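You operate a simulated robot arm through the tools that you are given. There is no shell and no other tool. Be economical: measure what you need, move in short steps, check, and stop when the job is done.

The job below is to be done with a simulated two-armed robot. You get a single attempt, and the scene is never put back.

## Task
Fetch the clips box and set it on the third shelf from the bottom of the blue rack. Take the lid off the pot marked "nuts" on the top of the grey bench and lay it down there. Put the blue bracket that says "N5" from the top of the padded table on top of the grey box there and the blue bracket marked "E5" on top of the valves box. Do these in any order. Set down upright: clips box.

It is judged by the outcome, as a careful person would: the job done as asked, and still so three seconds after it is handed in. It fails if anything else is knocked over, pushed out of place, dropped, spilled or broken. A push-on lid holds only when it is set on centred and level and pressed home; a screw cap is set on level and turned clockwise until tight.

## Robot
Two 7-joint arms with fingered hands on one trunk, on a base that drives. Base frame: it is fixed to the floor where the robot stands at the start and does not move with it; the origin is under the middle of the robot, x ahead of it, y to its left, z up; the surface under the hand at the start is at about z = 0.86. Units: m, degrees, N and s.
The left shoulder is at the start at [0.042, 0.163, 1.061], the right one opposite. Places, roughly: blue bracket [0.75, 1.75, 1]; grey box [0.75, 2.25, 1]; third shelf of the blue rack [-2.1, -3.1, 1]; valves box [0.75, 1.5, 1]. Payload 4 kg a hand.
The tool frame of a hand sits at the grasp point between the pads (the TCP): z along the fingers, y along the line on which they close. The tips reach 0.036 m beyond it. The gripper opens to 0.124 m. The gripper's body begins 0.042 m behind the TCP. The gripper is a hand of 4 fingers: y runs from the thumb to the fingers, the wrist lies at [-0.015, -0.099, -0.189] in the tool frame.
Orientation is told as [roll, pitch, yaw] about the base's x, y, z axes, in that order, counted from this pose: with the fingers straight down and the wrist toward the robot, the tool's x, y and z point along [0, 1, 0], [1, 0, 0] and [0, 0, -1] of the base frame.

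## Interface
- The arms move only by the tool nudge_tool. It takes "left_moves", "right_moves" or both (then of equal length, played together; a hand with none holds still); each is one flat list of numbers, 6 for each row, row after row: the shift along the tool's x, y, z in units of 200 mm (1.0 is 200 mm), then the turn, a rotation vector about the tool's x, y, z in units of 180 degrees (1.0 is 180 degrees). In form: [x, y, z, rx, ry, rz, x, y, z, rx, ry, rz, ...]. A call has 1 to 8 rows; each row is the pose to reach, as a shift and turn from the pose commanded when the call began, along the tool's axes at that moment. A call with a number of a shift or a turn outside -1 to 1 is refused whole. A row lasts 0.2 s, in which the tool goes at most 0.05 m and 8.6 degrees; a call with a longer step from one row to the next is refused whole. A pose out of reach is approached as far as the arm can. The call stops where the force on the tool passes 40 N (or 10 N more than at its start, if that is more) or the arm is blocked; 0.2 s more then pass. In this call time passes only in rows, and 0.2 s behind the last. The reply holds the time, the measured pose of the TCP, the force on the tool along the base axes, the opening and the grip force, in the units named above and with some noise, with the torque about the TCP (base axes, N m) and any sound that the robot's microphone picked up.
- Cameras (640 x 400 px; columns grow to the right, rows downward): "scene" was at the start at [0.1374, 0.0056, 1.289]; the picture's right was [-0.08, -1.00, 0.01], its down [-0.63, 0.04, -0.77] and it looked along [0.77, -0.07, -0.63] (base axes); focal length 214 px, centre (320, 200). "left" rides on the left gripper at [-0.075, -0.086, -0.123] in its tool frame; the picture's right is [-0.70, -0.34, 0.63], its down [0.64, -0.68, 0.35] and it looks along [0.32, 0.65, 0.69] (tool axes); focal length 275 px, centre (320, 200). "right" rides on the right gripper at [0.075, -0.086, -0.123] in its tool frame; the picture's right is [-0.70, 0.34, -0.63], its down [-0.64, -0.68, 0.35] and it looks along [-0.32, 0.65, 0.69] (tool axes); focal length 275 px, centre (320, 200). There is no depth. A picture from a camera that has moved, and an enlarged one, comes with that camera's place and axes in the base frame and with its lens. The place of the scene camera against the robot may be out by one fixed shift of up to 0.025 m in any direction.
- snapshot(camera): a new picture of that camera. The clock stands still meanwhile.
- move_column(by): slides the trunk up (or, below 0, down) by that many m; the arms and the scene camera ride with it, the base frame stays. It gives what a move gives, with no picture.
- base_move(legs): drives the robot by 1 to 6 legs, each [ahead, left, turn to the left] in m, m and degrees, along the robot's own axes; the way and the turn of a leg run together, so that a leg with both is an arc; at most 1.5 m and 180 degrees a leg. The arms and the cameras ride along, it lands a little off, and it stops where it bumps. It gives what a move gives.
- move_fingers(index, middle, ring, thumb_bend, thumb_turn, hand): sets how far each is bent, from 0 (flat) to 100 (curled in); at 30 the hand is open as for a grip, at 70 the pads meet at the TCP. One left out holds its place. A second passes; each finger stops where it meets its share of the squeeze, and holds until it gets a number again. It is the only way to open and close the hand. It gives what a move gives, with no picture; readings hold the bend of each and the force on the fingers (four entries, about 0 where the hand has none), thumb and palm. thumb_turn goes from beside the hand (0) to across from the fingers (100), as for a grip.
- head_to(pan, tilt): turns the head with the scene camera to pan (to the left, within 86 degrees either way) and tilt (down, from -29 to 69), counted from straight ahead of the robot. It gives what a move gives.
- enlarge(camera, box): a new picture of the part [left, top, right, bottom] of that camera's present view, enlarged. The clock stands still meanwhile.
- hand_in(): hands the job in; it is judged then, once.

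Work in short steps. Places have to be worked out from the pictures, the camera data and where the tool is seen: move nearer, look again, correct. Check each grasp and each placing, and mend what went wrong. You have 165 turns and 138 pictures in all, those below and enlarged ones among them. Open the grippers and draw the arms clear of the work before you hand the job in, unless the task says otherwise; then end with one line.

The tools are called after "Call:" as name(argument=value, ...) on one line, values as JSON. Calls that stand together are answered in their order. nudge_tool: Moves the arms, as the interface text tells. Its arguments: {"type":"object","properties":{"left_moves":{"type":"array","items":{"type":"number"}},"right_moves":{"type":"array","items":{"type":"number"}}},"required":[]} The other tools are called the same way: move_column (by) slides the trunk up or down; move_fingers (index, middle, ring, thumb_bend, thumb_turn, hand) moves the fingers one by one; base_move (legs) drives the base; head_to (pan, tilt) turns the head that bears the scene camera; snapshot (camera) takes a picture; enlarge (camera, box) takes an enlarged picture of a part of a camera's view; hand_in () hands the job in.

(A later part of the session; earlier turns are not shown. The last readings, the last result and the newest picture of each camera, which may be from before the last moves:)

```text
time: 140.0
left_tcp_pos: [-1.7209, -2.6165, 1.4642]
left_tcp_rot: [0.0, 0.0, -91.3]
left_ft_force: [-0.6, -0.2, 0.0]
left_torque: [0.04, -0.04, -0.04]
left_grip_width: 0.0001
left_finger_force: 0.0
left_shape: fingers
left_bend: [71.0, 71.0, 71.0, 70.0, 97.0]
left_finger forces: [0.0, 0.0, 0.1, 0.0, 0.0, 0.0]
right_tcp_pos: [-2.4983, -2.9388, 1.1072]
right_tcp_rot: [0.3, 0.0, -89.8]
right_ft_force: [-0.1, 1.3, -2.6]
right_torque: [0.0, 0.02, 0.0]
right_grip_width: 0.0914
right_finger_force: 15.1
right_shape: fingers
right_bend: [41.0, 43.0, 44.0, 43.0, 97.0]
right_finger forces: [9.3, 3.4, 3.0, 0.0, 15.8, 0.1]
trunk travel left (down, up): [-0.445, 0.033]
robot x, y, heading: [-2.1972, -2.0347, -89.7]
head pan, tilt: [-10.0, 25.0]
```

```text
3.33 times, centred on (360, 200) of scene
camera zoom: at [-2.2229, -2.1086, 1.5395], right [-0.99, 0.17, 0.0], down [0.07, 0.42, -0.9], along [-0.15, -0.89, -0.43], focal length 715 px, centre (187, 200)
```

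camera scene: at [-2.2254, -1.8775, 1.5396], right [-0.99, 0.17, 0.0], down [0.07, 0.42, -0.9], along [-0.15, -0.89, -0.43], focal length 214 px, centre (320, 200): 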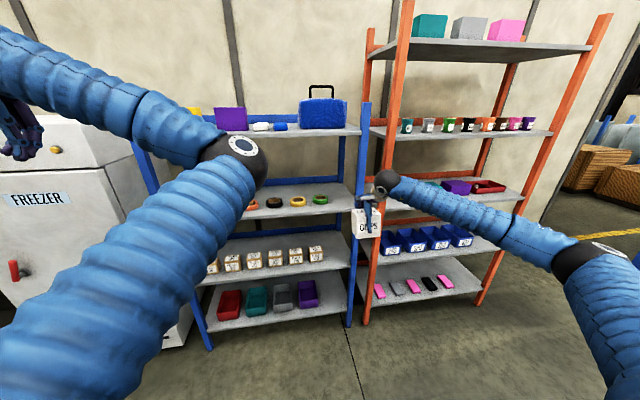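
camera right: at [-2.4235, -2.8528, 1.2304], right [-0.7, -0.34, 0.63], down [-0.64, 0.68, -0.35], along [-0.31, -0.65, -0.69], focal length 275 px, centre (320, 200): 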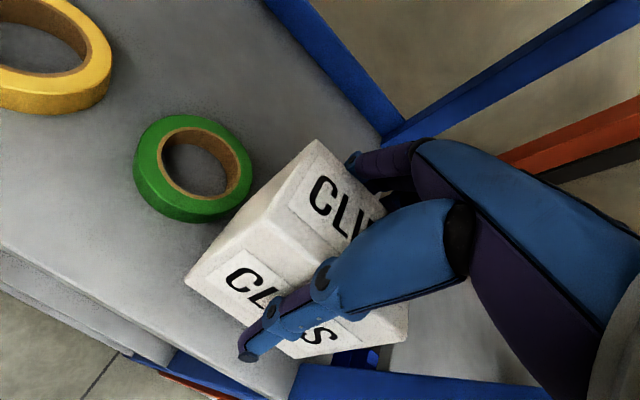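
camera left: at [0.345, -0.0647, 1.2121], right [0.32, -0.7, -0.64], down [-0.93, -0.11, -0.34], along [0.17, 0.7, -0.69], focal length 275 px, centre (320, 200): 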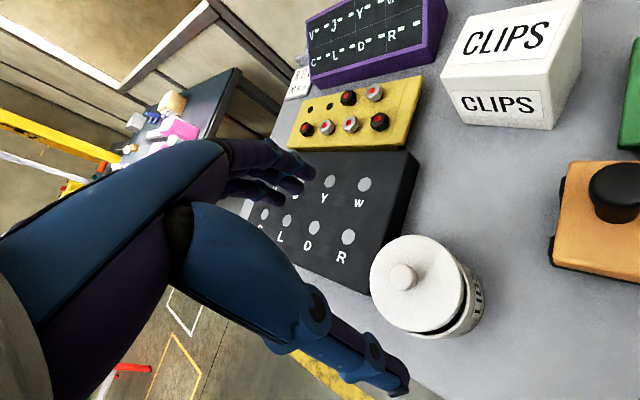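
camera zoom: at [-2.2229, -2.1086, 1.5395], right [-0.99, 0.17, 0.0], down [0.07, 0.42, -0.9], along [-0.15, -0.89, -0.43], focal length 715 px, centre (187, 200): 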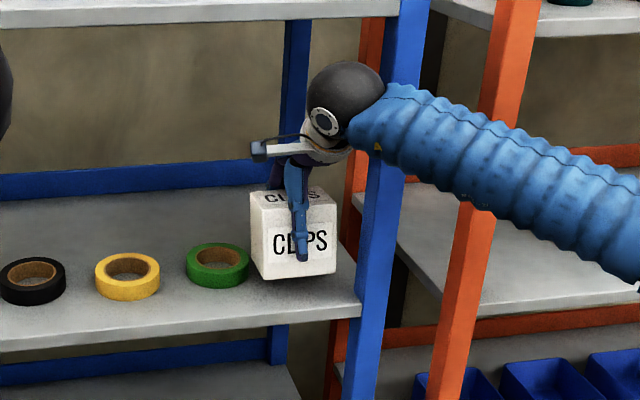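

There's room on the right. Shift 1.3 cm right, then lower gently onto the shelf.

Call:
nudge_tool(right_moves=[-0.065, 0, 0, 0, 0, 0, -0.065, 0, 0.05, 0, 0, 0, -0.065, 0, 0.09, 0, 0, 0, -0.065, 0, 0.12, 0, 0, 0, -0.065, 0, 0.14, 0, 0, 0])

Call:
enlarge(camera="scene", box=[280, 140, 440, 260])

```text
time: 141.2
left_tcp_pos: [-1.7217, -2.6146, 1.4644]
left_tcp_rot: [0.0, -0.1, -91.3]
left_ft_force: [-0.8, 0.4, -0.1]
left_torque: [-0.01, 0.04, -0.03]
left_grip_width: 0.0
left_finger_force: 0.0
left_shape: fingers
left_bend: [71.0, 71.0, 71.0, 70.0, 97.0]
left_finger forces: [0.0, 0.1, 0.0, 0.0, 0.0, 0.1]
right_tcp_pos: [-2.5107, -2.9381, 1.0812]
right_tcp_rot: [0.4, -0.2, -89.9]
right_ft_force: [-1.4, 0.4, 10.1]
right_torque: [-0.42, -0.32, -0.08]
right_grip_width: 0.0921
right_finger_force: 19.3
right_shape: fingers
right_bend: [40.0, 43.0, 44.0, 43.0, 97.0]
right_finger forces: [11.1, 3.9, 3.3, 0.0, 19.7, 0.0]
trunk travel left (down, up): [-0.445, 0.033]
robot x, y, heading: [-2.1962, -2.0385, -89.7]
head pan, tilt: [-10.0, 25.0]
```

```text
3.33 times, centred on (360, 200) of scene
camera zoom: at [-2.2232, -2.1065, 1.5398], right [-0.99, 0.17, 0.0], down [0.07, 0.42, -0.91], along [-0.15, -0.89, -0.42], focal length 715 px, centre (187, 200)
```

zoom: 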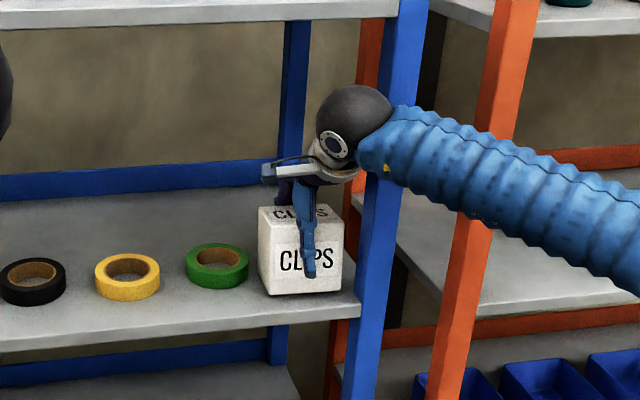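

The box rests on the shelf (10 N). Open the hand, then withdraw sideways to the left (over the roll, with clearance) and out.

Call:
move_fingers(hand="right", index=26, middle=26, ring=26, thumb_bend=26)

Call:
nudge_tool(right_moves=[0, 0, -0.05, 0, 0, 0, 0.1, 0, -0.085, 0, 0, 0, 0.25, 0, -0.09, 0, 0, 0, 0.4, 0, -0.09, 0, 0, 0, 0.55, 0, -0.09, 0, 0, 0, 0.7, 0, -0.09, 0, 0, 0])

Call:
enlarge(camera="scene", box=[260, 140, 420, 260])

```text
time: 142.2
left_tcp_pos: [-1.722, -2.6156, 1.4652]
left_tcp_rot: [0.1, -0.1, -91.2]
left_ft_force: [-0.3, -0.9, -0.6]
left_torque: [0.0, -0.01, 0.04]
left_grip_width: 0.0001
left_finger_force: 0.1
left_shape: fingers
left_bend: [71.0, 71.0, 71.0, 70.0, 97.0]
left_finger forces: [0.0, 0.0, 0.0, 0.1, 0.0, 0.0]
right_tcp_pos: [-2.512, -2.9379, 1.0794]
right_tcp_rot: [0.3, 0.0, -89.8]
right_ft_force: [0.0, 0.1, 0.0]
right_torque: [0.01, -0.02, -0.01]
right_grip_width: 0.1313
right_finger_force: 0.1
right_shape: fingers
right_bend: [26.0, 26.0, 26.0, 26.0, 97.0]
right_finger forces: [0.0, 0.0, 0.0, 0.1, 0.1, 0.1]
trunk travel left (down, up): [-0.445, 0.033]
robot x, y, heading: [-2.1932, -2.0374, -89.9]
head pan, tilt: [-10.0, 25.0]
```

```text
time: 143.6
left_tcp_pos: [-1.7218, -2.6156, 1.4635]
left_tcp_rot: [0.1, -0.1, -91.4]
left_ft_force: [0.0, -0.4, -0.9]
left_torque: [0.01, 0.01, 0.03]
left_grip_width: 0.0003
left_finger_force: 0.0
left_shape: fingers
left_bend: [71.0, 71.0, 71.0, 70.0, 97.0]
left_finger forces: [0.1, 0.1, 0.0, 0.0, 0.0, 0.0]
right_tcp_pos: [-2.3701, -2.9363, 1.0978]
right_tcp_rot: [0.2, 0.0, -89.9]
right_ft_force: [-0.5, -0.2, 0.6]
right_torque: [-0.01, -0.01, 0.02]
right_grip_width: 0.1314
right_finger_force: 0.1
right_shape: fingers
right_bend: [26.0, 26.0, 26.0, 26.0, 97.0]
right_finger forces: [0.0, 0.0, 0.0, 0.1, 0.0, 0.1]
trunk travel left (down, up): [-0.445, 0.033]
robot x, y, heading: [-2.1995, -2.0408, -89.7]
head pan, tilt: [-10.0, 25.0]
```

```text
3.33 times, centred on (340, 200) of scene
camera zoom: at [-2.2223, -2.108, 1.5396], right [-0.99, 0.17, 0.0], down [0.07, 0.42, -0.9], along [-0.15, -0.89, -0.43], focal length 715 px, centre (253, 200)
```

zoom: 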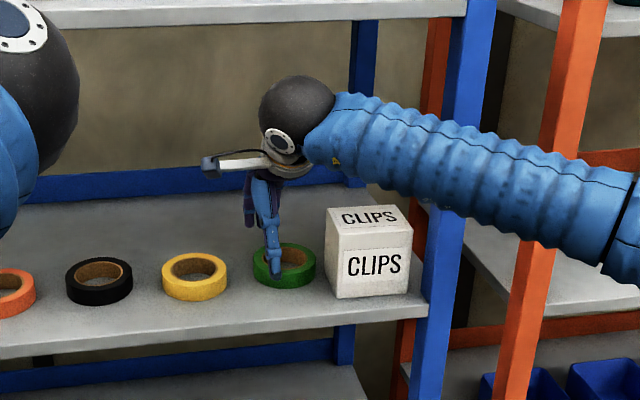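

Box stands upright on the third shelf. I back straight out, then head for the padded table on the far left.

Call:
base_move(legs=[[-0.3, 0, 0]])

Call:
head_to(pan=-10, tilt=20)

Call:
snapshot(camera="scene")

```text
time: 145.7
left_tcp_pos: [-1.7244, -2.3193, 1.4662]
left_tcp_rot: [0.0, -0.3, -91.1]
left_ft_force: [-0.1, 0.6, 0.7]
left_torque: [-0.05, 0.0, -0.02]
left_grip_width: 0.0001
left_finger_force: 0.1
left_shape: fingers
left_bend: [71.0, 71.0, 71.0, 70.0, 97.0]
left_finger forces: [0.1, 0.0, 0.1, 0.1, 0.0, 0.1]
right_tcp_pos: [-2.3696, -2.6423, 1.1006]
right_tcp_rot: [0.3, -0.3, -89.7]
right_ft_force: [-0.2, 0.1, 1.5]
right_torque: [-0.05, 0.02, 0.02]
right_grip_width: 0.1315
right_finger_force: 0.2
right_shape: fingers
right_bend: [26.0, 26.0, 26.0, 26.0, 97.0]
right_finger forces: [0.0, 0.1, 0.0, 0.1, 0.1, 0.0]
trunk travel left (down, up): [-0.445, 0.033]
robot x, y, heading: [-2.2036, -1.7447, -89.6]
head pan, tilt: [-10.0, 25.0]
stopped in leg 1: the robot was blocked; the commanded pose is now the measured one
```

```text
time: 146.3
left_tcp_pos: [-1.7245, -2.3247, 1.4652]
left_tcp_rot: [0.0, 0.0, -91.2]
left_ft_force: [0.3, -0.2, 0.0]
left_torque: [0.02, 0.02, -0.04]
left_grip_width: 0.0
left_finger_force: 0.1
left_shape: fingers
left_bend: [71.0, 71.0, 71.0, 70.0, 97.0]
left_finger forces: [0.0, 0.1, 0.0, 0.0, 0.0, 0.0]
right_tcp_pos: [-2.3726, -2.6451, 1.0972]
right_tcp_rot: [0.3, 0.1, -89.7]
right_ft_force: [0.4, -0.3, 0.7]
right_torque: [0.01, 0.0, 0.0]
right_grip_width: 0.1317
right_finger_force: 0.0
right_shape: fingers
right_bend: [26.0, 26.0, 26.0, 26.0, 97.0]
right_finger forces: [0.0, 0.0, 0.0, 0.0, 0.1, 0.1]
trunk travel left (down, up): [-0.445, 0.033]
robot x, y, heading: [-2.1991, -1.7456, -89.4]
head pan, tilt: [-10.0, 20.0]
```

```text
32 pictures are left
camera scene: at [-2.2272, -1.8174, 1.5476], right [-0.99, 0.17, 0.0], down [0.06, 0.34, -0.94], along [-0.16, -0.92, -0.35], focal length 214 px, centre (320, 200)
```

scene: 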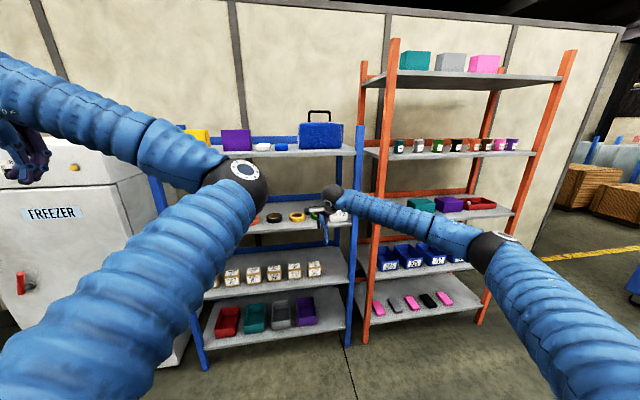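

The base bumped the table behind lightly (nothing seen disturbed). I move forward 4 cm, left, turn back to heading 0 and drive left to the padded table area at x ≈ -0.8.

Call:
base_move(legs=[[0.04, 0, 0], [0, 1.4, 0], [0, 0, 90], [0, 1.3, 0], [0, 1.3, 0], [0, 0.9, 0]])

Call:
head_to(pan=0, tilt=30)

Call:
snapshot(camera="scene")

```text
time: 174.1
left_tcp_pos: [-0.1759, 2.1689, 1.4647]
left_tcp_rot: [0.0, -0.1, -3.5]
left_ft_force: [-0.2, 0.1, 0.3]
left_torque: [0.01, 0.01, -0.04]
left_grip_width: 0.0001
left_finger_force: 0.0
left_shape: fingers
left_bend: [71.0, 71.0, 71.0, 70.0, 97.0]
left_finger forces: [0.0, 0.1, 0.0, 0.1, 0.0, 0.0]
right_tcp_pos: [0.1204, 1.5117, 1.0971]
right_tcp_rot: [0.3, 0.0, -2.1]
right_ft_force: [-0.9, -1.4, 1.1]
right_torque: [-0.03, 0.0, 0.0]
right_grip_width: 0.1314
right_finger_force: 0.1
right_shape: fingers
right_bend: [26.0, 26.0, 26.0, 26.0, 97.0]
right_finger forces: [0.0, 0.1, 0.0, 0.0, 0.1, 0.0]
trunk travel left (down, up): [-0.445, 0.033]
robot x, y, heading: [-0.7722, 1.7153, -1.6]
head pan, tilt: [-10.0, 20.0]
```

```text
time: 174.8
left_tcp_pos: [-0.1757, 2.1694, 1.4645]
left_tcp_rot: [0.1, 0.0, -3.4]
left_ft_force: [-0.2, -0.8, -0.5]
left_torque: [0.01, 0.0, -0.02]
left_grip_width: 0.0001
left_finger_force: 0.0
left_shape: fingers
left_bend: [71.0, 71.0, 71.0, 70.0, 97.0]
left_finger forces: [0.0, 0.0, 0.1, 0.0, 0.1, 0.0]
right_tcp_pos: [0.121, 1.5097, 1.097]
right_tcp_rot: [0.3, 0.0, -2.0]
right_ft_force: [-0.4, 0.5, 0.4]
right_torque: [-0.01, 0.0, 0.01]
right_grip_width: 0.1312
right_finger_force: 0.0
right_shape: fingers
right_bend: [26.0, 26.0, 26.0, 26.0, 97.0]
right_finger forces: [0.1, 0.0, 0.1, 0.0, 0.0, 0.0]
trunk travel left (down, up): [-0.445, 0.033]
robot x, y, heading: [-0.7707, 1.7137, -1.8]
head pan, tilt: [0.0, 30.0]
```

```text
31 pictures are left
camera scene: at [-0.6976, 1.7254, 1.5317], right [-0.03, -1.0, 0.0], down [-0.5, 0.02, -0.86], along [0.86, -0.03, -0.5], focal length 214 px, centre (320, 200)
```

scene: 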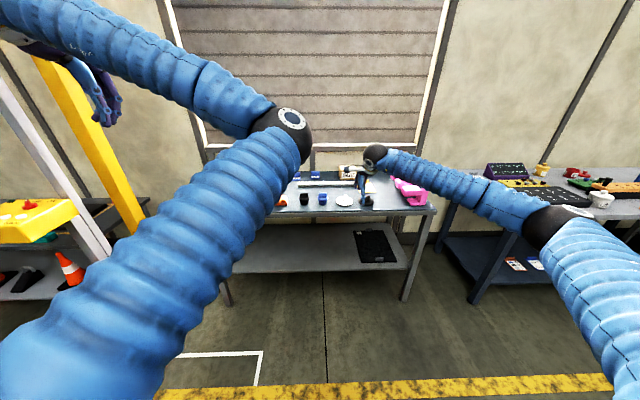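

I raise the right hand, then approach: left 0.3 and forward 0.45.

Call:
nudge_tool(right_moves=[0, 0, -0.2, 0, 0, -0.005, 0, 0, -0.4, 0, 0, -0.01, 0, 0, -0.6, 0, 0, -0.01, 0, 0, -0.8, 0, 0, -0.01, 0, 0, -1.0, 0, 0, -0.01])

Call:
base_move(legs=[[0, 0.3, 1.8], [0.42, 0, 0]])

Call:
head_to(pan=-12, tilt=38)

Call:
snapshot(camera="scene")

Call:
snapshot(camera="right")

```text
time: 176.0
left_tcp_pos: [-0.1766, 2.1698, 1.4656]
left_tcp_rot: [-0.1, -0.1, -3.4]
left_ft_force: [0.2, -0.8, 0.2]
left_torque: [0.03, -0.02, 0.04]
left_grip_width: 0.0
left_finger_force: 0.1
left_shape: fingers
left_bend: [71.0, 71.0, 71.0, 70.0, 97.0]
left_finger forces: [0.0, 0.0, 0.1, 0.0, 0.1, 0.1]
right_tcp_pos: [0.1217, 1.5098, 1.2987]
right_tcp_rot: [0.2, 0.0, -0.2]
right_ft_force: [0.2, 0.1, 0.7]
right_torque: [-0.01, 0.06, 0.03]
right_grip_width: 0.1315
right_finger_force: 0.0
right_shape: fingers
right_bend: [26.0, 26.0, 26.0, 26.0, 97.0]
right_finger forces: [0.0, 0.0, 0.0, 0.0, 0.0, 0.0]
trunk travel left (down, up): [-0.445, 0.033]
robot x, y, heading: [-0.7679, 1.7153, -2.1]
head pan, tilt: [0.0, 30.0]
```

```text
time: 180.2
left_tcp_pos: [0.2386, 2.4819, 1.4639]
left_tcp_rot: [0.0, -0.1, -1.5]
left_ft_force: [-1.1, -0.1, -0.4]
left_torque: [-0.01, -0.02, -0.04]
left_grip_width: 0.0
left_finger_force: 0.1
left_shape: fingers
left_bend: [71.0, 71.0, 71.0, 70.0, 97.0]
left_finger forces: [0.0, 0.0, 0.1, 0.0, 0.1, 0.0]
right_tcp_pos: [0.5565, 1.8321, 1.2979]
right_tcp_rot: [0.3, 0.1, 1.7]
right_ft_force: [0.1, 0.4, 0.0]
right_torque: [0.04, -0.03, 0.0]
right_grip_width: 0.1312
right_finger_force: 0.1
right_shape: fingers
right_bend: [26.0, 26.0, 26.0, 26.0, 97.0]
right_finger forces: [0.0, 0.1, 0.0, 0.0, 0.0, 0.0]
trunk travel left (down, up): [-0.445, 0.033]
robot x, y, heading: [-0.3413, 2.0098, 0.3]
head pan, tilt: [0.0, 30.0]
```

```text
time: 180.9
left_tcp_pos: [0.239, 2.4816, 1.4633]
left_tcp_rot: [0.1, 0.0, -1.6]
left_ft_force: [0.1, 0.0, -0.1]
left_torque: [-0.01, 0.02, 0.01]
left_grip_width: 0.0
left_finger_force: 0.0
left_shape: fingers
left_bend: [71.0, 71.0, 71.0, 70.0, 97.0]
left_finger forces: [0.0, 0.1, 0.0, 0.0, 0.0, 0.0]
right_tcp_pos: [0.5569, 1.8326, 1.2984]
right_tcp_rot: [0.3, 0.0, 1.8]
right_ft_force: [-0.3, -1.0, 0.1]
right_torque: [-0.02, 0.0, 0.0]
right_grip_width: 0.1311
right_finger_force: 0.1
right_shape: fingers
right_bend: [26.0, 26.0, 26.0, 26.0, 97.0]
right_finger forces: [0.0, 0.0, 0.0, 0.0, 0.0, 0.0]
trunk travel left (down, up): [-0.445, 0.033]
robot x, y, heading: [-0.3443, 2.008, -0.3]
head pan, tilt: [-12.0, 38.0]
```

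```text
30 pictures are left
camera scene: at [-0.2746, 2.0042, 1.5193], right [-0.21, -0.98, 0.0], down [-0.61, 0.13, -0.79], along [0.77, -0.16, -0.62], focal length 214 px, centre (320, 200)
```

scene: 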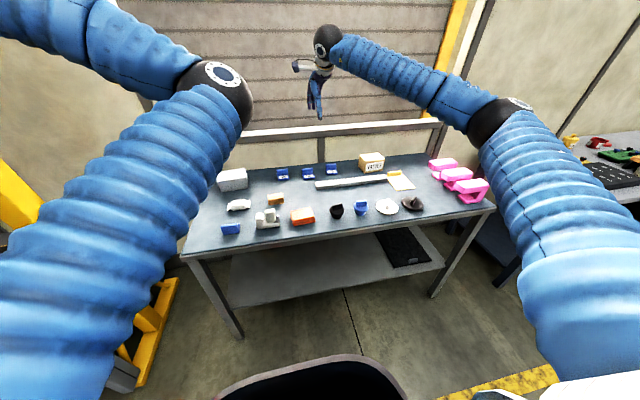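

```text
29 pictures are left
camera right: at [0.4693, 1.9042, 1.4208], right [0.36, -0.69, 0.63], down [-0.66, -0.66, -0.35], along [0.66, -0.29, -0.69], focal length 275 px, centre (320, 200)
```

right: 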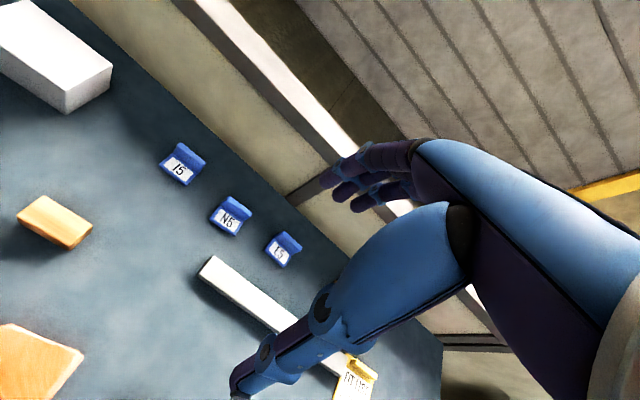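

Three blue brackets near the back; I zoom for their labels.

Call:
enlarge(camera="right", box=[140, 130, 320, 280])

Call:
enlarge(camera="scene", box=[210, 130, 430, 250])

```text
2.67 times, centred on (230, 205) of right
camera zoom: at [0.4693, 1.9042, 1.4208], right [0.36, -0.69, 0.63], down [-0.66, -0.66, -0.35], along [0.66, -0.29, -0.69], focal length 734 px, centre (560, 187)
```

zoom: 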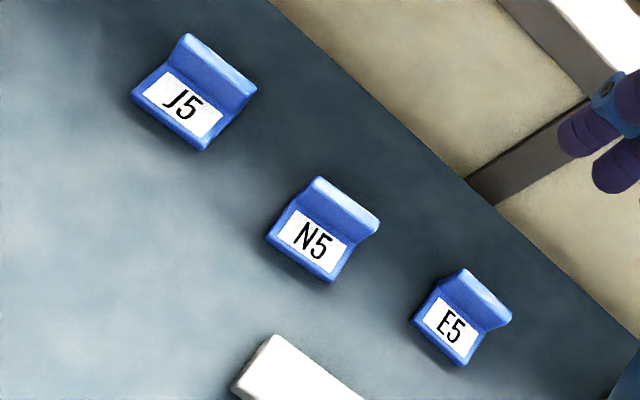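

```text
2.91 times, centred on (320, 190) of scene
camera zoom: at [-0.2746, 2.0042, 1.5193], right [-0.21, -0.98, 0.0], down [-0.61, 0.13, -0.79], along [0.77, -0.16, -0.62], focal length 624 px, centre (320, 229)
```

zoom: 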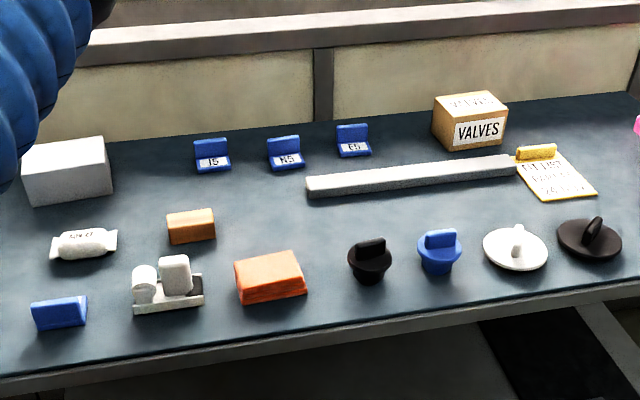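

Labels: J5, N5, E5. N5 is at ≈(0.762, 1.842), E5 at ≈(0.783, 1.703), table z ≈ 0.86; upright flange at the back of each. I pull the hand back 10 cm and drive 0.29 m forward.

Call:
nudge_tool(right_moves=[0, -0.2, 0, 0, 0, 0, 0, -0.4, 0, 0, 0, 0, 0, -0.6, 0, 0, 0, 0.01])

Call:
base_move(legs=[[0.29, 0, 0]])

Call:
move_fingers(hand="right", index=48, middle=48, ring=48, thumb_bend=48)

```text
time: 181.8
left_tcp_pos: [0.2377, 2.482, 1.4644]
left_tcp_rot: [0.0, -0.1, -1.5]
left_ft_force: [-0.4, -0.5, -0.5]
left_torque: [0.04, 0.01, -0.01]
left_grip_width: 0.0
left_finger_force: 0.0
left_shape: fingers
left_bend: [71.0, 71.0, 71.0, 70.0, 97.0]
left_finger forces: [0.0, 0.1, 0.0, 0.0, 0.1, 0.1]
right_tcp_pos: [0.4349, 1.8312, 1.2977]
right_tcp_rot: [0.4, -0.1, -0.1]
right_ft_force: [-0.5, 0.2, 0.8]
right_torque: [-0.01, 0.01, 0.0]
right_grip_width: 0.1315
right_finger_force: 0.1
right_shape: fingers
right_bend: [26.0, 26.0, 26.0, 26.0, 97.0]
right_finger forces: [0.0, 0.1, 0.0, 0.0, 0.0, 0.0]
trunk travel left (down, up): [-0.445, 0.033]
robot x, y, heading: [-0.3417, 2.0119, 0.0]
head pan, tilt: [-12.0, 38.0]
```

```text
time: 183.8
left_tcp_pos: [0.5294, 2.4823, 1.4644]
left_tcp_rot: [0.0, -0.1, -1.6]
left_ft_force: [0.6, -1.3, 0.1]
left_torque: [0.03, 0.04, -0.01]
left_grip_width: 0.0
left_finger_force: 0.1
left_shape: fingers
left_bend: [71.0, 71.0, 71.0, 70.0, 97.0]
left_finger forces: [0.0, 0.0, 0.0, 0.1, 0.0, 0.1]
right_tcp_pos: [0.7285, 1.8302, 1.2974]
right_tcp_rot: [0.3, 0.0, -0.1]
right_ft_force: [-0.5, -0.3, 0.6]
right_torque: [-0.01, 0.02, 0.01]
right_grip_width: 0.1316
right_finger_force: 0.0
right_shape: fingers
right_bend: [26.0, 26.0, 26.0, 26.0, 97.0]
right_finger forces: [0.0, 0.0, 0.0, 0.0, 0.0, 0.1]
trunk travel left (down, up): [-0.445, 0.033]
robot x, y, heading: [-0.049, 2.0082, 0.0]
head pan, tilt: [-12.0, 38.0]
```

```text
time: 184.8
left_tcp_pos: [0.5288, 2.4818, 1.463]
left_tcp_rot: [0.0, 0.0, -1.5]
left_ft_force: [-0.6, 0.0, 0.9]
left_torque: [0.01, -0.01, -0.01]
left_grip_width: 0.0
left_finger_force: 0.1
left_shape: fingers
left_bend: [71.0, 71.0, 71.0, 70.0, 97.0]
left_finger forces: [0.0, 0.0, 0.1, 0.1, 0.0, 0.1]
right_tcp_pos: [0.7272, 1.8309, 1.2983]
right_tcp_rot: [0.4, -0.1, -0.1]
right_ft_force: [-0.8, -0.1, -0.8]
right_torque: [0.0, 0.03, 0.0]
right_grip_width: 0.0686
right_finger_force: 0.1
right_shape: fingers
right_bend: [48.0, 48.0, 48.0, 48.0, 97.0]
right_finger forces: [0.1, 0.0, 0.0, 0.1, 0.0, 0.0]
trunk travel left (down, up): [-0.445, 0.033]
robot x, y, heading: [-0.0478, 2.0083, 0.0]
head pan, tilt: [-12.0, 38.0]
```

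Hover over E5 first.

Call:
nudge_tool(right_moves=[-0.105, 0.058, 0.167, 0, 0, 0, -0.21, 0.117, 0.333, 0, 0, 0, -0.315, 0.175, 0.5, 0, 0, 0, -0.42, 0.233, 0.667, 0, 0, 0, -0.525, 0.29, 0.833, 0, 0, 0, -0.63, 0.35, 1.0, 0, 0, 0])

Call:
snapshot(camera="right")

```text
time: 186.2
left_tcp_pos: [0.5303, 2.4816, 1.4644]
left_tcp_rot: [0.0, 0.0, -1.4]
left_ft_force: [-0.3, -0.1, -0.1]
left_torque: [0.02, -0.04, 0.0]
left_grip_width: 0.0
left_finger_force: 0.0
left_shape: fingers
left_bend: [71.0, 71.0, 71.0, 70.0, 97.0]
left_finger forces: [0.0, 0.1, 0.1, 0.0, 0.0, 0.1]
right_tcp_pos: [0.7986, 1.7051, 1.0978]
right_tcp_rot: [0.3, 0.1, -0.1]
right_ft_force: [0.4, -0.1, -0.1]
right_torque: [-0.02, -0.01, -0.01]
right_grip_width: 0.0683
right_finger_force: 0.1
right_shape: fingers
right_bend: [48.0, 48.0, 48.0, 48.0, 97.0]
right_finger forces: [0.0, 0.1, 0.0, 0.1, 0.0, 0.1]
trunk travel left (down, up): [-0.445, 0.033]
robot x, y, heading: [-0.0503, 2.0119, 0.2]
head pan, tilt: [-12.0, 38.0]
```

```text
26 pictures are left
camera right: at [0.7142, 1.7798, 1.2206], right [0.34, -0.7, 0.63], down [-0.68, -0.64, -0.35], along [0.65, -0.31, -0.69], focal length 275 px, centre (320, 200)
```

right: 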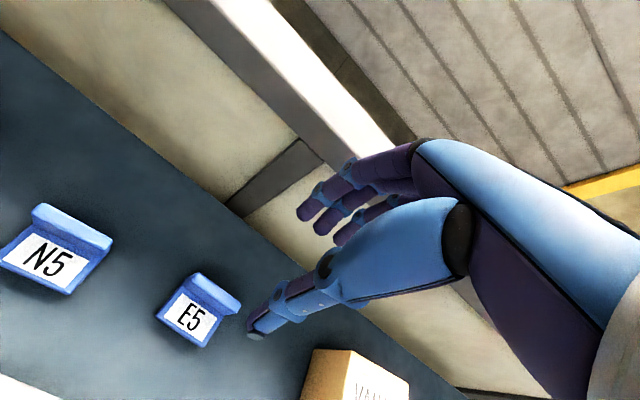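

E5's flange is at ≈(0.809, 1.698), running along y, top ≈0.897. Descend to TCP z ≈ 0.918 straddling the flange, then view.

Call:
nudge_tool(right_moves=[-0.035, 0.053, 0.2, 0, 0, 0, -0.035, 0.053, 0.4, 0, 0, 0, -0.035, 0.053, 0.6, 0, 0, 0, -0.035, 0.053, 0.75, 0, 0, 0, -0.035, 0.053, 0.84, 0, 0, 0, -0.035, 0.053, 0.9, 0, 0, 0])

Call:
snapshot(camera="right")

```text
time: 187.6
left_tcp_pos: [0.5299, 2.4819, 1.4643]
left_tcp_rot: [0.0, -0.1, -1.5]
left_ft_force: [0.8, -0.1, -0.5]
left_torque: [-0.03, 0.01, 0.0]
left_grip_width: 0.0
left_finger_force: 0.0
left_shape: fingers
left_bend: [71.0, 71.0, 71.0, 70.0, 97.0]
left_finger forces: [0.0, 0.0, 0.0, 0.0, 0.1, 0.0]
right_tcp_pos: [0.8084, 1.6977, 0.9157]
right_tcp_rot: [0.2, 0.0, -0.1]
right_ft_force: [0.2, 0.0, -0.5]
right_torque: [0.01, -0.01, 0.02]
right_grip_width: 0.0682
right_finger_force: 0.1
right_shape: fingers
right_bend: [48.0, 48.0, 48.0, 48.0, 97.0]
right_finger forces: [0.0, 0.0, 0.0, 0.1, 0.1, 0.1]
trunk travel left (down, up): [-0.445, 0.033]
robot x, y, heading: [-0.0519, 2.0073, 0.2]
head pan, tilt: [-12.0, 38.0]
```

```text
25 pictures are left
camera right: at [0.7237, 1.7729, 1.0394], right [0.34, -0.7, 0.63], down [-0.68, -0.64, -0.35], along [0.65, -0.31, -0.69], focal length 275 px, centre (320, 200)
```

right: 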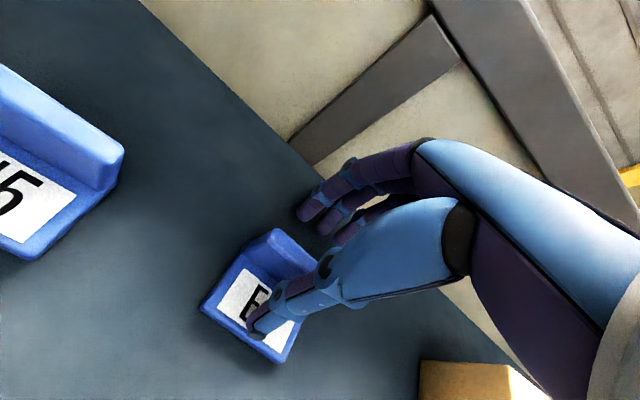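

Flange is between thumb (over the plate) and fingers. Close.

Call:
move_fingers(hand="right", index=72, middle=72, ring=72, thumb_bend=70)

Call:
nudge_tool(right_moves=[0, 0, -0.05, 0, 0, 0, 0, 0, -0.15, 0, 0, 0, 0, 0, -0.3, 0, 0, 0, 0, 0, -0.5, 0, 0, 0])

Call:
snapshot(camera="right")

```text
time: 188.6
left_tcp_pos: [0.5296, 2.4818, 1.4647]
left_tcp_rot: [0.0, -0.1, -1.4]
left_ft_force: [-0.1, -0.4, -0.4]
left_torque: [0.01, 0.04, 0.04]
left_grip_width: 0.0
left_finger_force: 0.0
left_shape: fingers
left_bend: [71.0, 71.0, 71.0, 70.0, 97.0]
left_finger forces: [0.1, 0.1, 0.1, 0.1, 0.1, 0.0]
right_tcp_pos: [0.8085, 1.6994, 0.9169]
right_tcp_rot: [0.3, 0.1, -0.1]
right_ft_force: [-1.3, 0.9, 3.2]
right_torque: [0.22, 0.01, 0.04]
right_grip_width: 0.0137
right_finger_force: 20.3
right_shape: fingers
right_bend: [66.0, 68.0, 71.0, 67.0, 96.0]
right_finger forces: [7.7, 4.0, 2.9, 0.0, 25.8, 0.1]
trunk travel left (down, up): [-0.445, 0.033]
robot x, y, heading: [-0.0462, 2.0105, 0.0]
head pan, tilt: [-12.0, 38.0]
```

```text
time: 189.6
left_tcp_pos: [0.5287, 2.4825, 1.464]
left_tcp_rot: [0.1, -0.1, -1.6]
left_ft_force: [0.3, 0.8, -0.4]
left_torque: [-0.01, -0.03, -0.03]
left_grip_width: 0.0
left_finger_force: 0.1
left_shape: fingers
left_bend: [71.0, 71.0, 71.0, 70.0, 97.0]
left_finger forces: [0.0, 0.0, 0.1, 0.0, 0.1, 0.0]
right_tcp_pos: [0.8096, 1.698, 1.0163]
right_tcp_rot: [0.2, 0.1, -0.1]
right_ft_force: [-0.7, 0.1, -0.7]
right_torque: [-0.01, -0.04, -0.03]
right_grip_width: 0.0138
right_finger_force: 17.1
right_shape: fingers
right_bend: [66.0, 69.0, 71.0, 67.0, 96.0]
right_finger forces: [8.9, 4.0, 1.9, 0.0, 19.8, 0.0]
trunk travel left (down, up): [-0.445, 0.033]
robot x, y, heading: [-0.0503, 2.0073, 0.1]
head pan, tilt: [-12.0, 38.0]
```

```text
24 pictures are left
camera right: at [0.7242, 1.7737, 1.1397], right [0.34, -0.7, 0.63], down [-0.68, -0.64, -0.35], along [0.65, -0.31, -0.69], focal length 275 px, centre (320, 200)
```

right: 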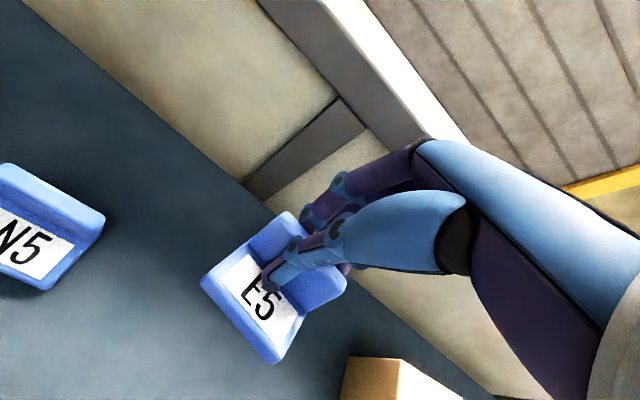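

E5 is held level. I carry it over toward the valves box (≈(0.78, 1.48), top ≈0.94) and check.

Call:
nudge_tool(right_moves=[-0.1, 0, -0.2, 0, 0, 0, -0.3, 0, -0.3, 0, 0, 0, -0.5, 0, -0.35, 0, 0, 0, -0.7, 0, -0.35, 0, 0, 0, -0.9, 0, -0.35, 0, 0, 0, -1.0, 0, -0.35, 0, 0, 0])

Call:
head_to(pan=-28, tilt=35)

Call:
snapshot(camera="scene")

Call:
snapshot(camera="right")

```text
time: 191.0
left_tcp_pos: [0.5291, 2.482, 1.4647]
left_tcp_rot: [0.1, -0.2, -1.6]
left_ft_force: [-0.6, 0.1, -0.4]
left_torque: [0.02, 0.01, 0.0]
left_grip_width: 0.0
left_finger_force: 0.0
left_shape: fingers
left_bend: [71.0, 71.0, 71.0, 70.0, 97.0]
left_finger forces: [0.0, 0.0, 0.0, 0.0, 0.0, 0.0]
right_tcp_pos: [0.808, 1.4983, 1.0854]
right_tcp_rot: [0.3, 0.0, 0.0]
right_ft_force: [-0.8, 0.2, 0.0]
right_torque: [0.0, -0.01, 0.0]
right_grip_width: 0.0139
right_finger_force: 16.9
right_shape: fingers
right_bend: [66.0, 69.0, 71.0, 67.0, 95.0]
right_finger forces: [8.8, 3.8, 1.8, 0.0, 18.9, 0.0]
trunk travel left (down, up): [-0.445, 0.033]
robot x, y, heading: [-0.0503, 2.0088, -0.2]
head pan, tilt: [-12.0, 38.0]
```

```text
time: 191.8
left_tcp_pos: [0.5289, 2.4812, 1.4644]
left_tcp_rot: [0.0, -0.1, -1.4]
left_ft_force: [-0.7, -0.5, -0.8]
left_torque: [0.03, -0.02, 0.04]
left_grip_width: 0.0
left_finger_force: 0.0
left_shape: fingers
left_bend: [71.0, 71.0, 71.0, 70.0, 97.0]
left_finger forces: [0.0, 0.1, 0.1, 0.0, 0.1, 0.0]
right_tcp_pos: [0.8081, 1.4987, 1.0867]
right_tcp_rot: [0.3, 0.0, -0.2]
right_ft_force: [0.5, -1.2, -0.9]
right_torque: [0.03, -0.03, 0.01]
right_grip_width: 0.0139
right_finger_force: 16.8
right_shape: fingers
right_bend: [66.0, 69.0, 71.0, 67.0, 95.0]
right_finger forces: [8.8, 3.7, 1.8, 0.0, 18.9, 0.0]
trunk travel left (down, up): [-0.445, 0.033]
robot x, y, heading: [-0.0506, 2.0093, 0.0]
head pan, tilt: [-28.0, 35.0]
```

```text
23 pictures are left
camera scene: at [0.0103, 1.9806, 1.5238], right [-0.47, -0.88, 0.0], down [-0.51, 0.27, -0.82], along [0.72, -0.38, -0.58], focal length 214 px, centre (320, 200)
```

scene: 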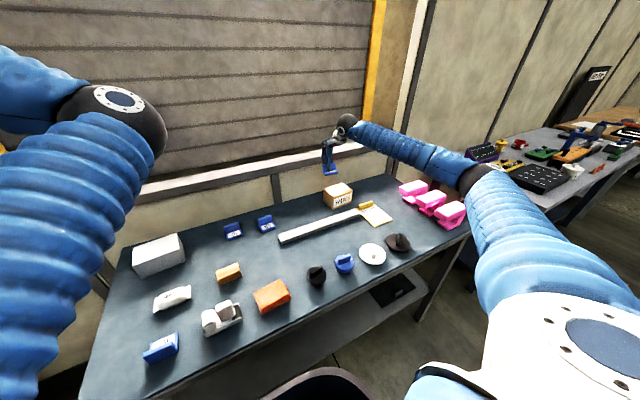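

```text
22 pictures are left
camera right: at [0.7236, 1.5728, 1.2096], right [0.34, -0.7, 0.63], down [-0.68, -0.64, -0.35], along [0.65, -0.31, -0.69], focal length 275 px, centre (320, 200)
```

right: 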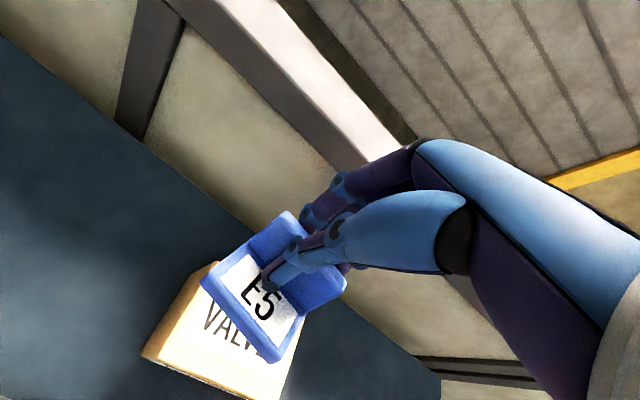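

Valves box top centre ≈ (0.785, 1.460), z ≈0.94. I shift -4 cm in y and lower until light contact.

Call:
nudge_tool(right_moves=[-0.19, -0.02, 0.0, 0, 0, 0, -0.19, -0.02, 0.15, 0, 0, 0, -0.19, -0.02, 0.3, 0, 0, 0, -0.19, -0.02, 0.38, 0, 0, 0, -0.19, -0.02, 0.41, 0, 0, 0, -0.19, -0.02, 0.43, 0, 0, 0])

Call:
enlarge(camera="scene", box=[280, 110, 420, 230])

```text
time: 193.2
left_tcp_pos: [0.529, 2.4811, 1.4641]
left_tcp_rot: [0.0, -0.1, -1.5]
left_ft_force: [0.5, -0.2, -0.6]
left_torque: [0.01, 0.01, -0.01]
left_grip_width: 0.0002
left_finger_force: 0.1
left_shape: fingers
left_bend: [71.0, 71.0, 71.0, 70.0, 97.0]
left_finger forces: [0.0, 0.0, 0.0, 0.0, 0.1, 0.0]
right_tcp_pos: [0.8048, 1.4601, 0.9994]
right_tcp_rot: [0.3, 0.0, -0.1]
right_ft_force: [-0.4, 1.3, -1.2]
right_torque: [-0.02, -0.01, 0.0]
right_grip_width: 0.0141
right_finger_force: 16.4
right_shape: fingers
right_bend: [66.0, 69.0, 71.0, 67.0, 95.0]
right_finger forces: [8.8, 3.9, 1.7, 0.0, 18.9, 0.1]
trunk travel left (down, up): [-0.445, 0.033]
robot x, y, heading: [-0.0522, 2.0086, 0.2]
head pan, tilt: [-28.0, 35.0]
```

```text
3.33 times, centred on (350, 170) of scene
camera zoom: at [0.01, 1.9802, 1.5239], right [-0.47, -0.88, 0.0], down [-0.51, 0.27, -0.82], along [0.72, -0.38, -0.58], focal length 715 px, centre (220, 300)
```

zoom: 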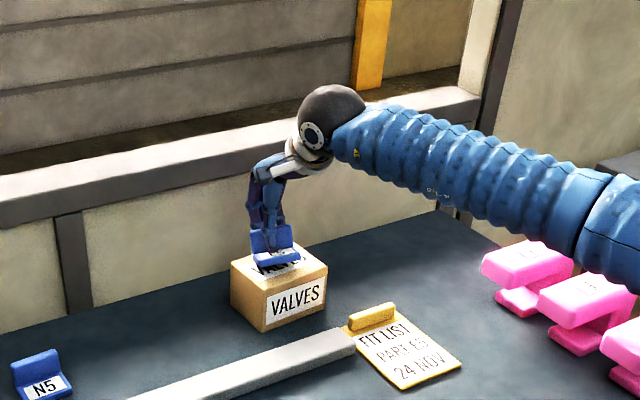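

Bracket is right above the box. Lower by millimetres to contact.

Call:
nudge_tool(right_moves=[0, 0, 0.015, 0, 0, 0, 0, 0, 0.03, 0, 0, 0, 0, 0, 0.04, 0, 0, 0])

```text
time: 193.9
left_tcp_pos: [0.5277, 2.4822, 1.4657]
left_tcp_rot: [0.0, -0.2, -1.5]
left_ft_force: [0.2, 0.6, 0.1]
left_torque: [-0.01, 0.01, -0.02]
left_grip_width: 0.0001
left_finger_force: 0.1
left_shape: fingers
left_bend: [71.0, 71.0, 71.0, 70.0, 97.0]
left_finger forces: [0.0, 0.1, 0.0, 0.0, 0.0, 0.1]
right_tcp_pos: [0.8028, 1.4588, 0.996]
right_tcp_rot: [0.3, -0.2, -0.1]
right_ft_force: [-1.2, -5.7, 21.5]
right_torque: [0.33, -0.1, -0.04]
right_grip_width: 0.0138
right_finger_force: 29.5
right_shape: fingers
right_bend: [66.0, 68.0, 71.0, 67.0, 96.0]
right_finger forces: [8.5, 4.9, 2.7, 0.0, 43.8, 0.0]
trunk travel left (down, up): [-0.445, 0.033]
robot x, y, heading: [-0.0503, 2.0078, -0.1]
head pan, tilt: [-28.0, 35.0]
```

Contact (21 N down). Ease up slightly, release, and rise.

Call:
nudge_tool(right_moves=[0, 0, -0.018, 0, 0, 0])

Call:
move_fingers(hand="right", index=50, middle=50, ring=50, thumb_bend=50)

Call:
nudge_tool(right_moves=[0, 0, -0.1, 0, 0, 0, 0, 0, -0.3, 0, 0, 0, 0, 0, -0.5, 0, 0, 0, 0, -0.1, -0.7, 0, 0, 0, 0, -0.2, -0.85, 0, 0, 0, 0.2, -0.2, -0.9, 0, 0, 0, 0.4, -0.2, -0.9, 0, 0, 0])

Call:
enlarge(camera="scene", box=[280, 110, 420, 230])

```text
time: 194.3
left_tcp_pos: [0.5279, 2.4821, 1.4641]
left_tcp_rot: [0.1, -0.1, -1.5]
left_ft_force: [-0.1, 0.1, 0.5]
left_torque: [0.0, -0.04, 0.02]
left_grip_width: 0.0
left_finger_force: 0.1
left_shape: fingers
left_bend: [71.0, 71.0, 71.0, 70.0, 97.0]
left_finger forces: [0.0, 0.0, 0.1, 0.0, 0.0, 0.0]
right_tcp_pos: [0.8041, 1.4594, 0.9978]
right_tcp_rot: [0.2, 0.0, -0.1]
right_ft_force: [0.0, -5.9, 13.9]
right_torque: [0.16, -0.09, -0.08]
right_grip_width: 0.0137
right_finger_force: 25.5
right_shape: fingers
right_bend: [65.0, 68.0, 71.0, 67.0, 96.0]
right_finger forces: [9.1, 4.8, 2.3, 0.0, 35.2, 0.0]
trunk travel left (down, up): [-0.445, 0.033]
robot x, y, heading: [-0.05, 2.0104, 0.1]
head pan, tilt: [-28.0, 35.0]
```

```text
time: 195.3
left_tcp_pos: [0.5282, 2.4822, 1.4639]
left_tcp_rot: [0.0, -0.1, -1.4]
left_ft_force: [0.2, -0.8, 0.7]
left_torque: [-0.01, 0.02, -0.02]
left_grip_width: 0.0003
left_finger_force: 0.1
left_shape: fingers
left_bend: [71.0, 71.0, 71.0, 70.0, 97.0]
left_finger forces: [0.0, 0.0, 0.0, 0.1, 0.0, 0.0]
right_tcp_pos: [0.8041, 1.4619, 0.9969]
right_tcp_rot: [0.3, 0.0, 0.0]
right_ft_force: [-0.4, -0.1, 0.4]
right_torque: [-0.02, -0.03, -0.01]
right_grip_width: 0.0619
right_finger_force: 0.0
right_shape: fingers
right_bend: [50.0, 50.0, 50.0, 50.0, 97.0]
right_finger forces: [0.0, 0.0, 0.0, 0.0, 0.0, 0.0]
trunk travel left (down, up): [-0.445, 0.033]
robot x, y, heading: [-0.0488, 2.0084, 0.0]
head pan, tilt: [-28.0, 35.0]
```

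```text
time: 196.9
left_tcp_pos: [0.5301, 2.4825, 1.4644]
left_tcp_rot: [0.0, -0.1, -1.5]
left_ft_force: [-0.6, 0.5, 1.0]
left_torque: [0.01, 0.02, -0.02]
left_grip_width: 0.0002
left_finger_force: 0.0
left_shape: fingers
left_bend: [71.0, 71.0, 71.0, 70.0, 97.0]
left_finger forces: [0.0, 0.0, 0.0, 0.0, 0.0, 0.0]
right_tcp_pos: [0.7641, 1.5421, 1.175]
right_tcp_rot: [0.4, 0.0, -0.2]
right_ft_force: [0.6, -0.6, 0.3]
right_torque: [0.02, -0.02, -0.02]
right_grip_width: 0.0622
right_finger_force: 0.1
right_shape: fingers
right_bend: [50.0, 50.0, 50.0, 50.0, 97.0]
right_finger forces: [0.0, 0.1, 0.0, 0.0, 0.0, 0.0]
trunk travel left (down, up): [-0.445, 0.033]
robot x, y, heading: [-0.0476, 2.0091, 0.1]
head pan, tilt: [-28.0, 35.0]
```

```text
3.33 times, centred on (350, 170) of scene
camera zoom: at [0.0101, 1.9811, 1.5239], right [-0.47, -0.88, 0.0], down [-0.51, 0.27, -0.82], along [0.72, -0.39, -0.58], focal length 715 px, centre (220, 300)
```

zoom: 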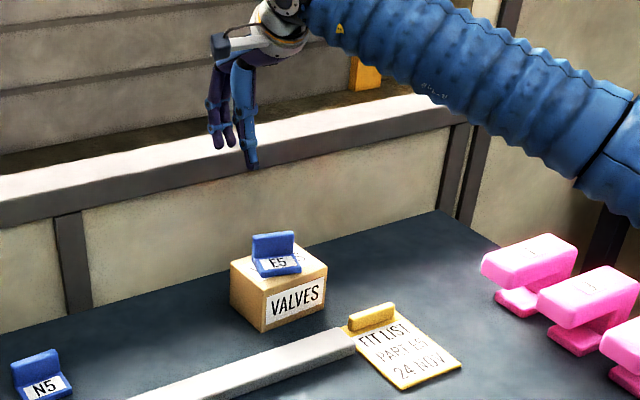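

E5 rests flat on the valves box. Now N5, flange at ≈(0.789, 1.845).

Call:
nudge_tool(right_moves=[0.2, 0, 0, 0, 0, 0, 0.4, 0, 0, 0, 0, 0, 0.6, 0, 0, 0, 0, 0, 0.8, 0, 0, 0, 0, 0, 1.0, 0, 0, 0, 0, 0])

Call:
nudge_tool(right_moves=[0.13, 0.03, 0.1, 0, 0, 0, 0.26, 0.06, 0.2, 0, 0, 0, 0.39, 0.09, 0.3, 0, 0, 0, 0.515, 0.125, 0.4, 0, 0, 0])

Call:
snapshot(camera="right")

```text
time: 198.2
left_tcp_pos: [0.5292, 2.4822, 1.4639]
left_tcp_rot: [-0.1, -0.1, -1.5]
left_ft_force: [0.2, -0.4, -0.6]
left_torque: [-0.01, -0.02, 0.03]
left_grip_width: 0.0
left_finger_force: 0.1
left_shape: fingers
left_bend: [71.0, 71.0, 71.0, 70.0, 97.0]
left_finger forces: [0.0, 0.0, 0.0, 0.1, 0.0, 0.1]
right_tcp_pos: [0.7665, 1.7416, 1.1773]
right_tcp_rot: [0.2, 0.1, -0.2]
right_ft_force: [-0.4, 0.0, -0.1]
right_torque: [-0.03, -0.06, 0.03]
right_grip_width: 0.062
right_finger_force: 0.0
right_shape: fingers
right_bend: [50.0, 50.0, 50.0, 50.0, 97.0]
right_finger forces: [0.0, 0.0, 0.0, 0.0, 0.0, 0.1]
trunk travel left (down, up): [-0.445, 0.033]
robot x, y, heading: [-0.0505, 2.0091, -0.4]
head pan, tilt: [-28.0, 35.0]
```

```text
time: 199.2
left_tcp_pos: [0.5307, 2.4828, 1.4639]
left_tcp_rot: [-0.1, 0.0, -1.5]
left_ft_force: [-0.8, -0.4, -0.7]
left_torque: [-0.02, 0.03, 0.0]
left_grip_width: 0.0001
left_finger_force: 0.1
left_shape: fingers
left_bend: [71.0, 71.0, 71.0, 70.0, 97.0]
left_finger forces: [0.1, 0.1, 0.0, 0.1, 0.0, 0.1]
right_tcp_pos: [0.7898, 1.8474, 1.099]
right_tcp_rot: [0.3, 0.1, 0.0]
right_ft_force: [0.7, 0.7, 0.8]
right_torque: [-0.05, 0.04, 0.0]
right_grip_width: 0.0621
right_finger_force: 0.1
right_shape: fingers
right_bend: [50.0, 50.0, 50.0, 50.0, 97.0]
right_finger forces: [0.0, 0.1, 0.0, 0.0, 0.0, 0.0]
trunk travel left (down, up): [-0.445, 0.033]
robot x, y, heading: [-0.0511, 2.0115, 0.0]
head pan, tilt: [-28.0, 35.0]
```

```text
19 pictures are left
camera right: at [0.705, 1.9203, 1.2217], right [0.34, -0.7, 0.63], down [-0.68, -0.64, -0.35], along [0.65, -0.31, -0.69], focal length 275 px, centre (320, 200)
```

right: 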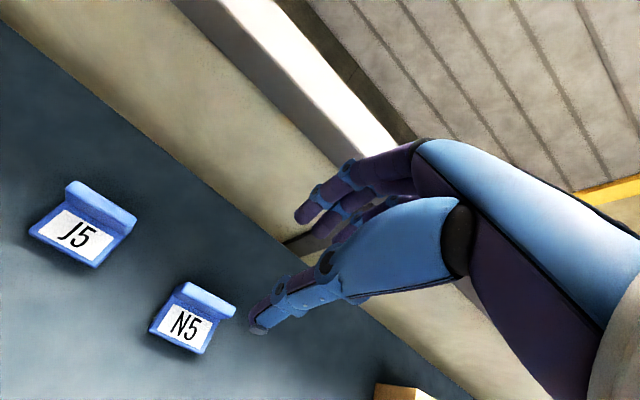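

Flange at (0.790, 1.841), yaw ≈ +5°. Descend and straddle.

Call:
nudge_tool(right_moves=[-0.03, 0.002, 0.2, 0, 0, -0.015, -0.03, 0.002, 0.4, 0, 0, -0.027, -0.03, 0.002, 0.6, 0, 0, -0.027, -0.03, 0.002, 0.75, 0, 0, -0.027, -0.03, 0.002, 0.84, 0, 0, -0.027, -0.03, 0.002, 0.91, 0, 0, -0.027])

Call:
snapshot(camera="right")

```text
time: 200.6
left_tcp_pos: [0.5306, 2.4817, 1.4636]
left_tcp_rot: [0.0, -0.1, -1.6]
left_ft_force: [0.8, -0.2, 0.1]
left_torque: [-0.02, 0.03, 0.01]
left_grip_width: 0.0001
left_finger_force: 0.0
left_shape: fingers
left_bend: [71.0, 71.0, 71.0, 70.0, 97.0]
left_finger forces: [0.1, 0.0, 0.0, 0.0, 0.1, 0.0]
right_tcp_pos: [0.7906, 1.8363, 0.9147]
right_tcp_rot: [0.2, 0.1, 4.9]
right_ft_force: [-0.4, 0.1, 0.3]
right_torque: [-0.01, 0.01, 0.01]
right_grip_width: 0.0619
right_finger_force: 0.1
right_shape: fingers
right_bend: [50.0, 50.0, 50.0, 50.0, 97.0]
right_finger forces: [0.1, 0.0, 0.0, 0.0, 0.1, 0.1]
trunk travel left (down, up): [-0.445, 0.033]
robot x, y, heading: [-0.05, 2.0095, -0.1]
head pan, tilt: [-28.0, 35.0]
```

```text
18 pictures are left
camera right: at [0.6995, 1.9038, 1.0382], right [0.39, -0.67, 0.63], down [-0.63, -0.7, -0.35], along [0.67, -0.26, -0.69], focal length 275 px, centre (320, 200)
```

right: 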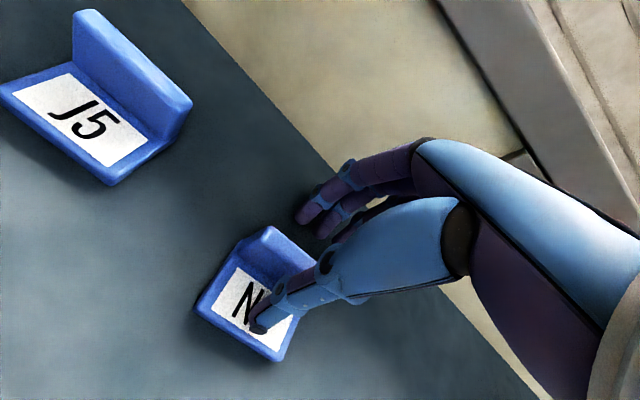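

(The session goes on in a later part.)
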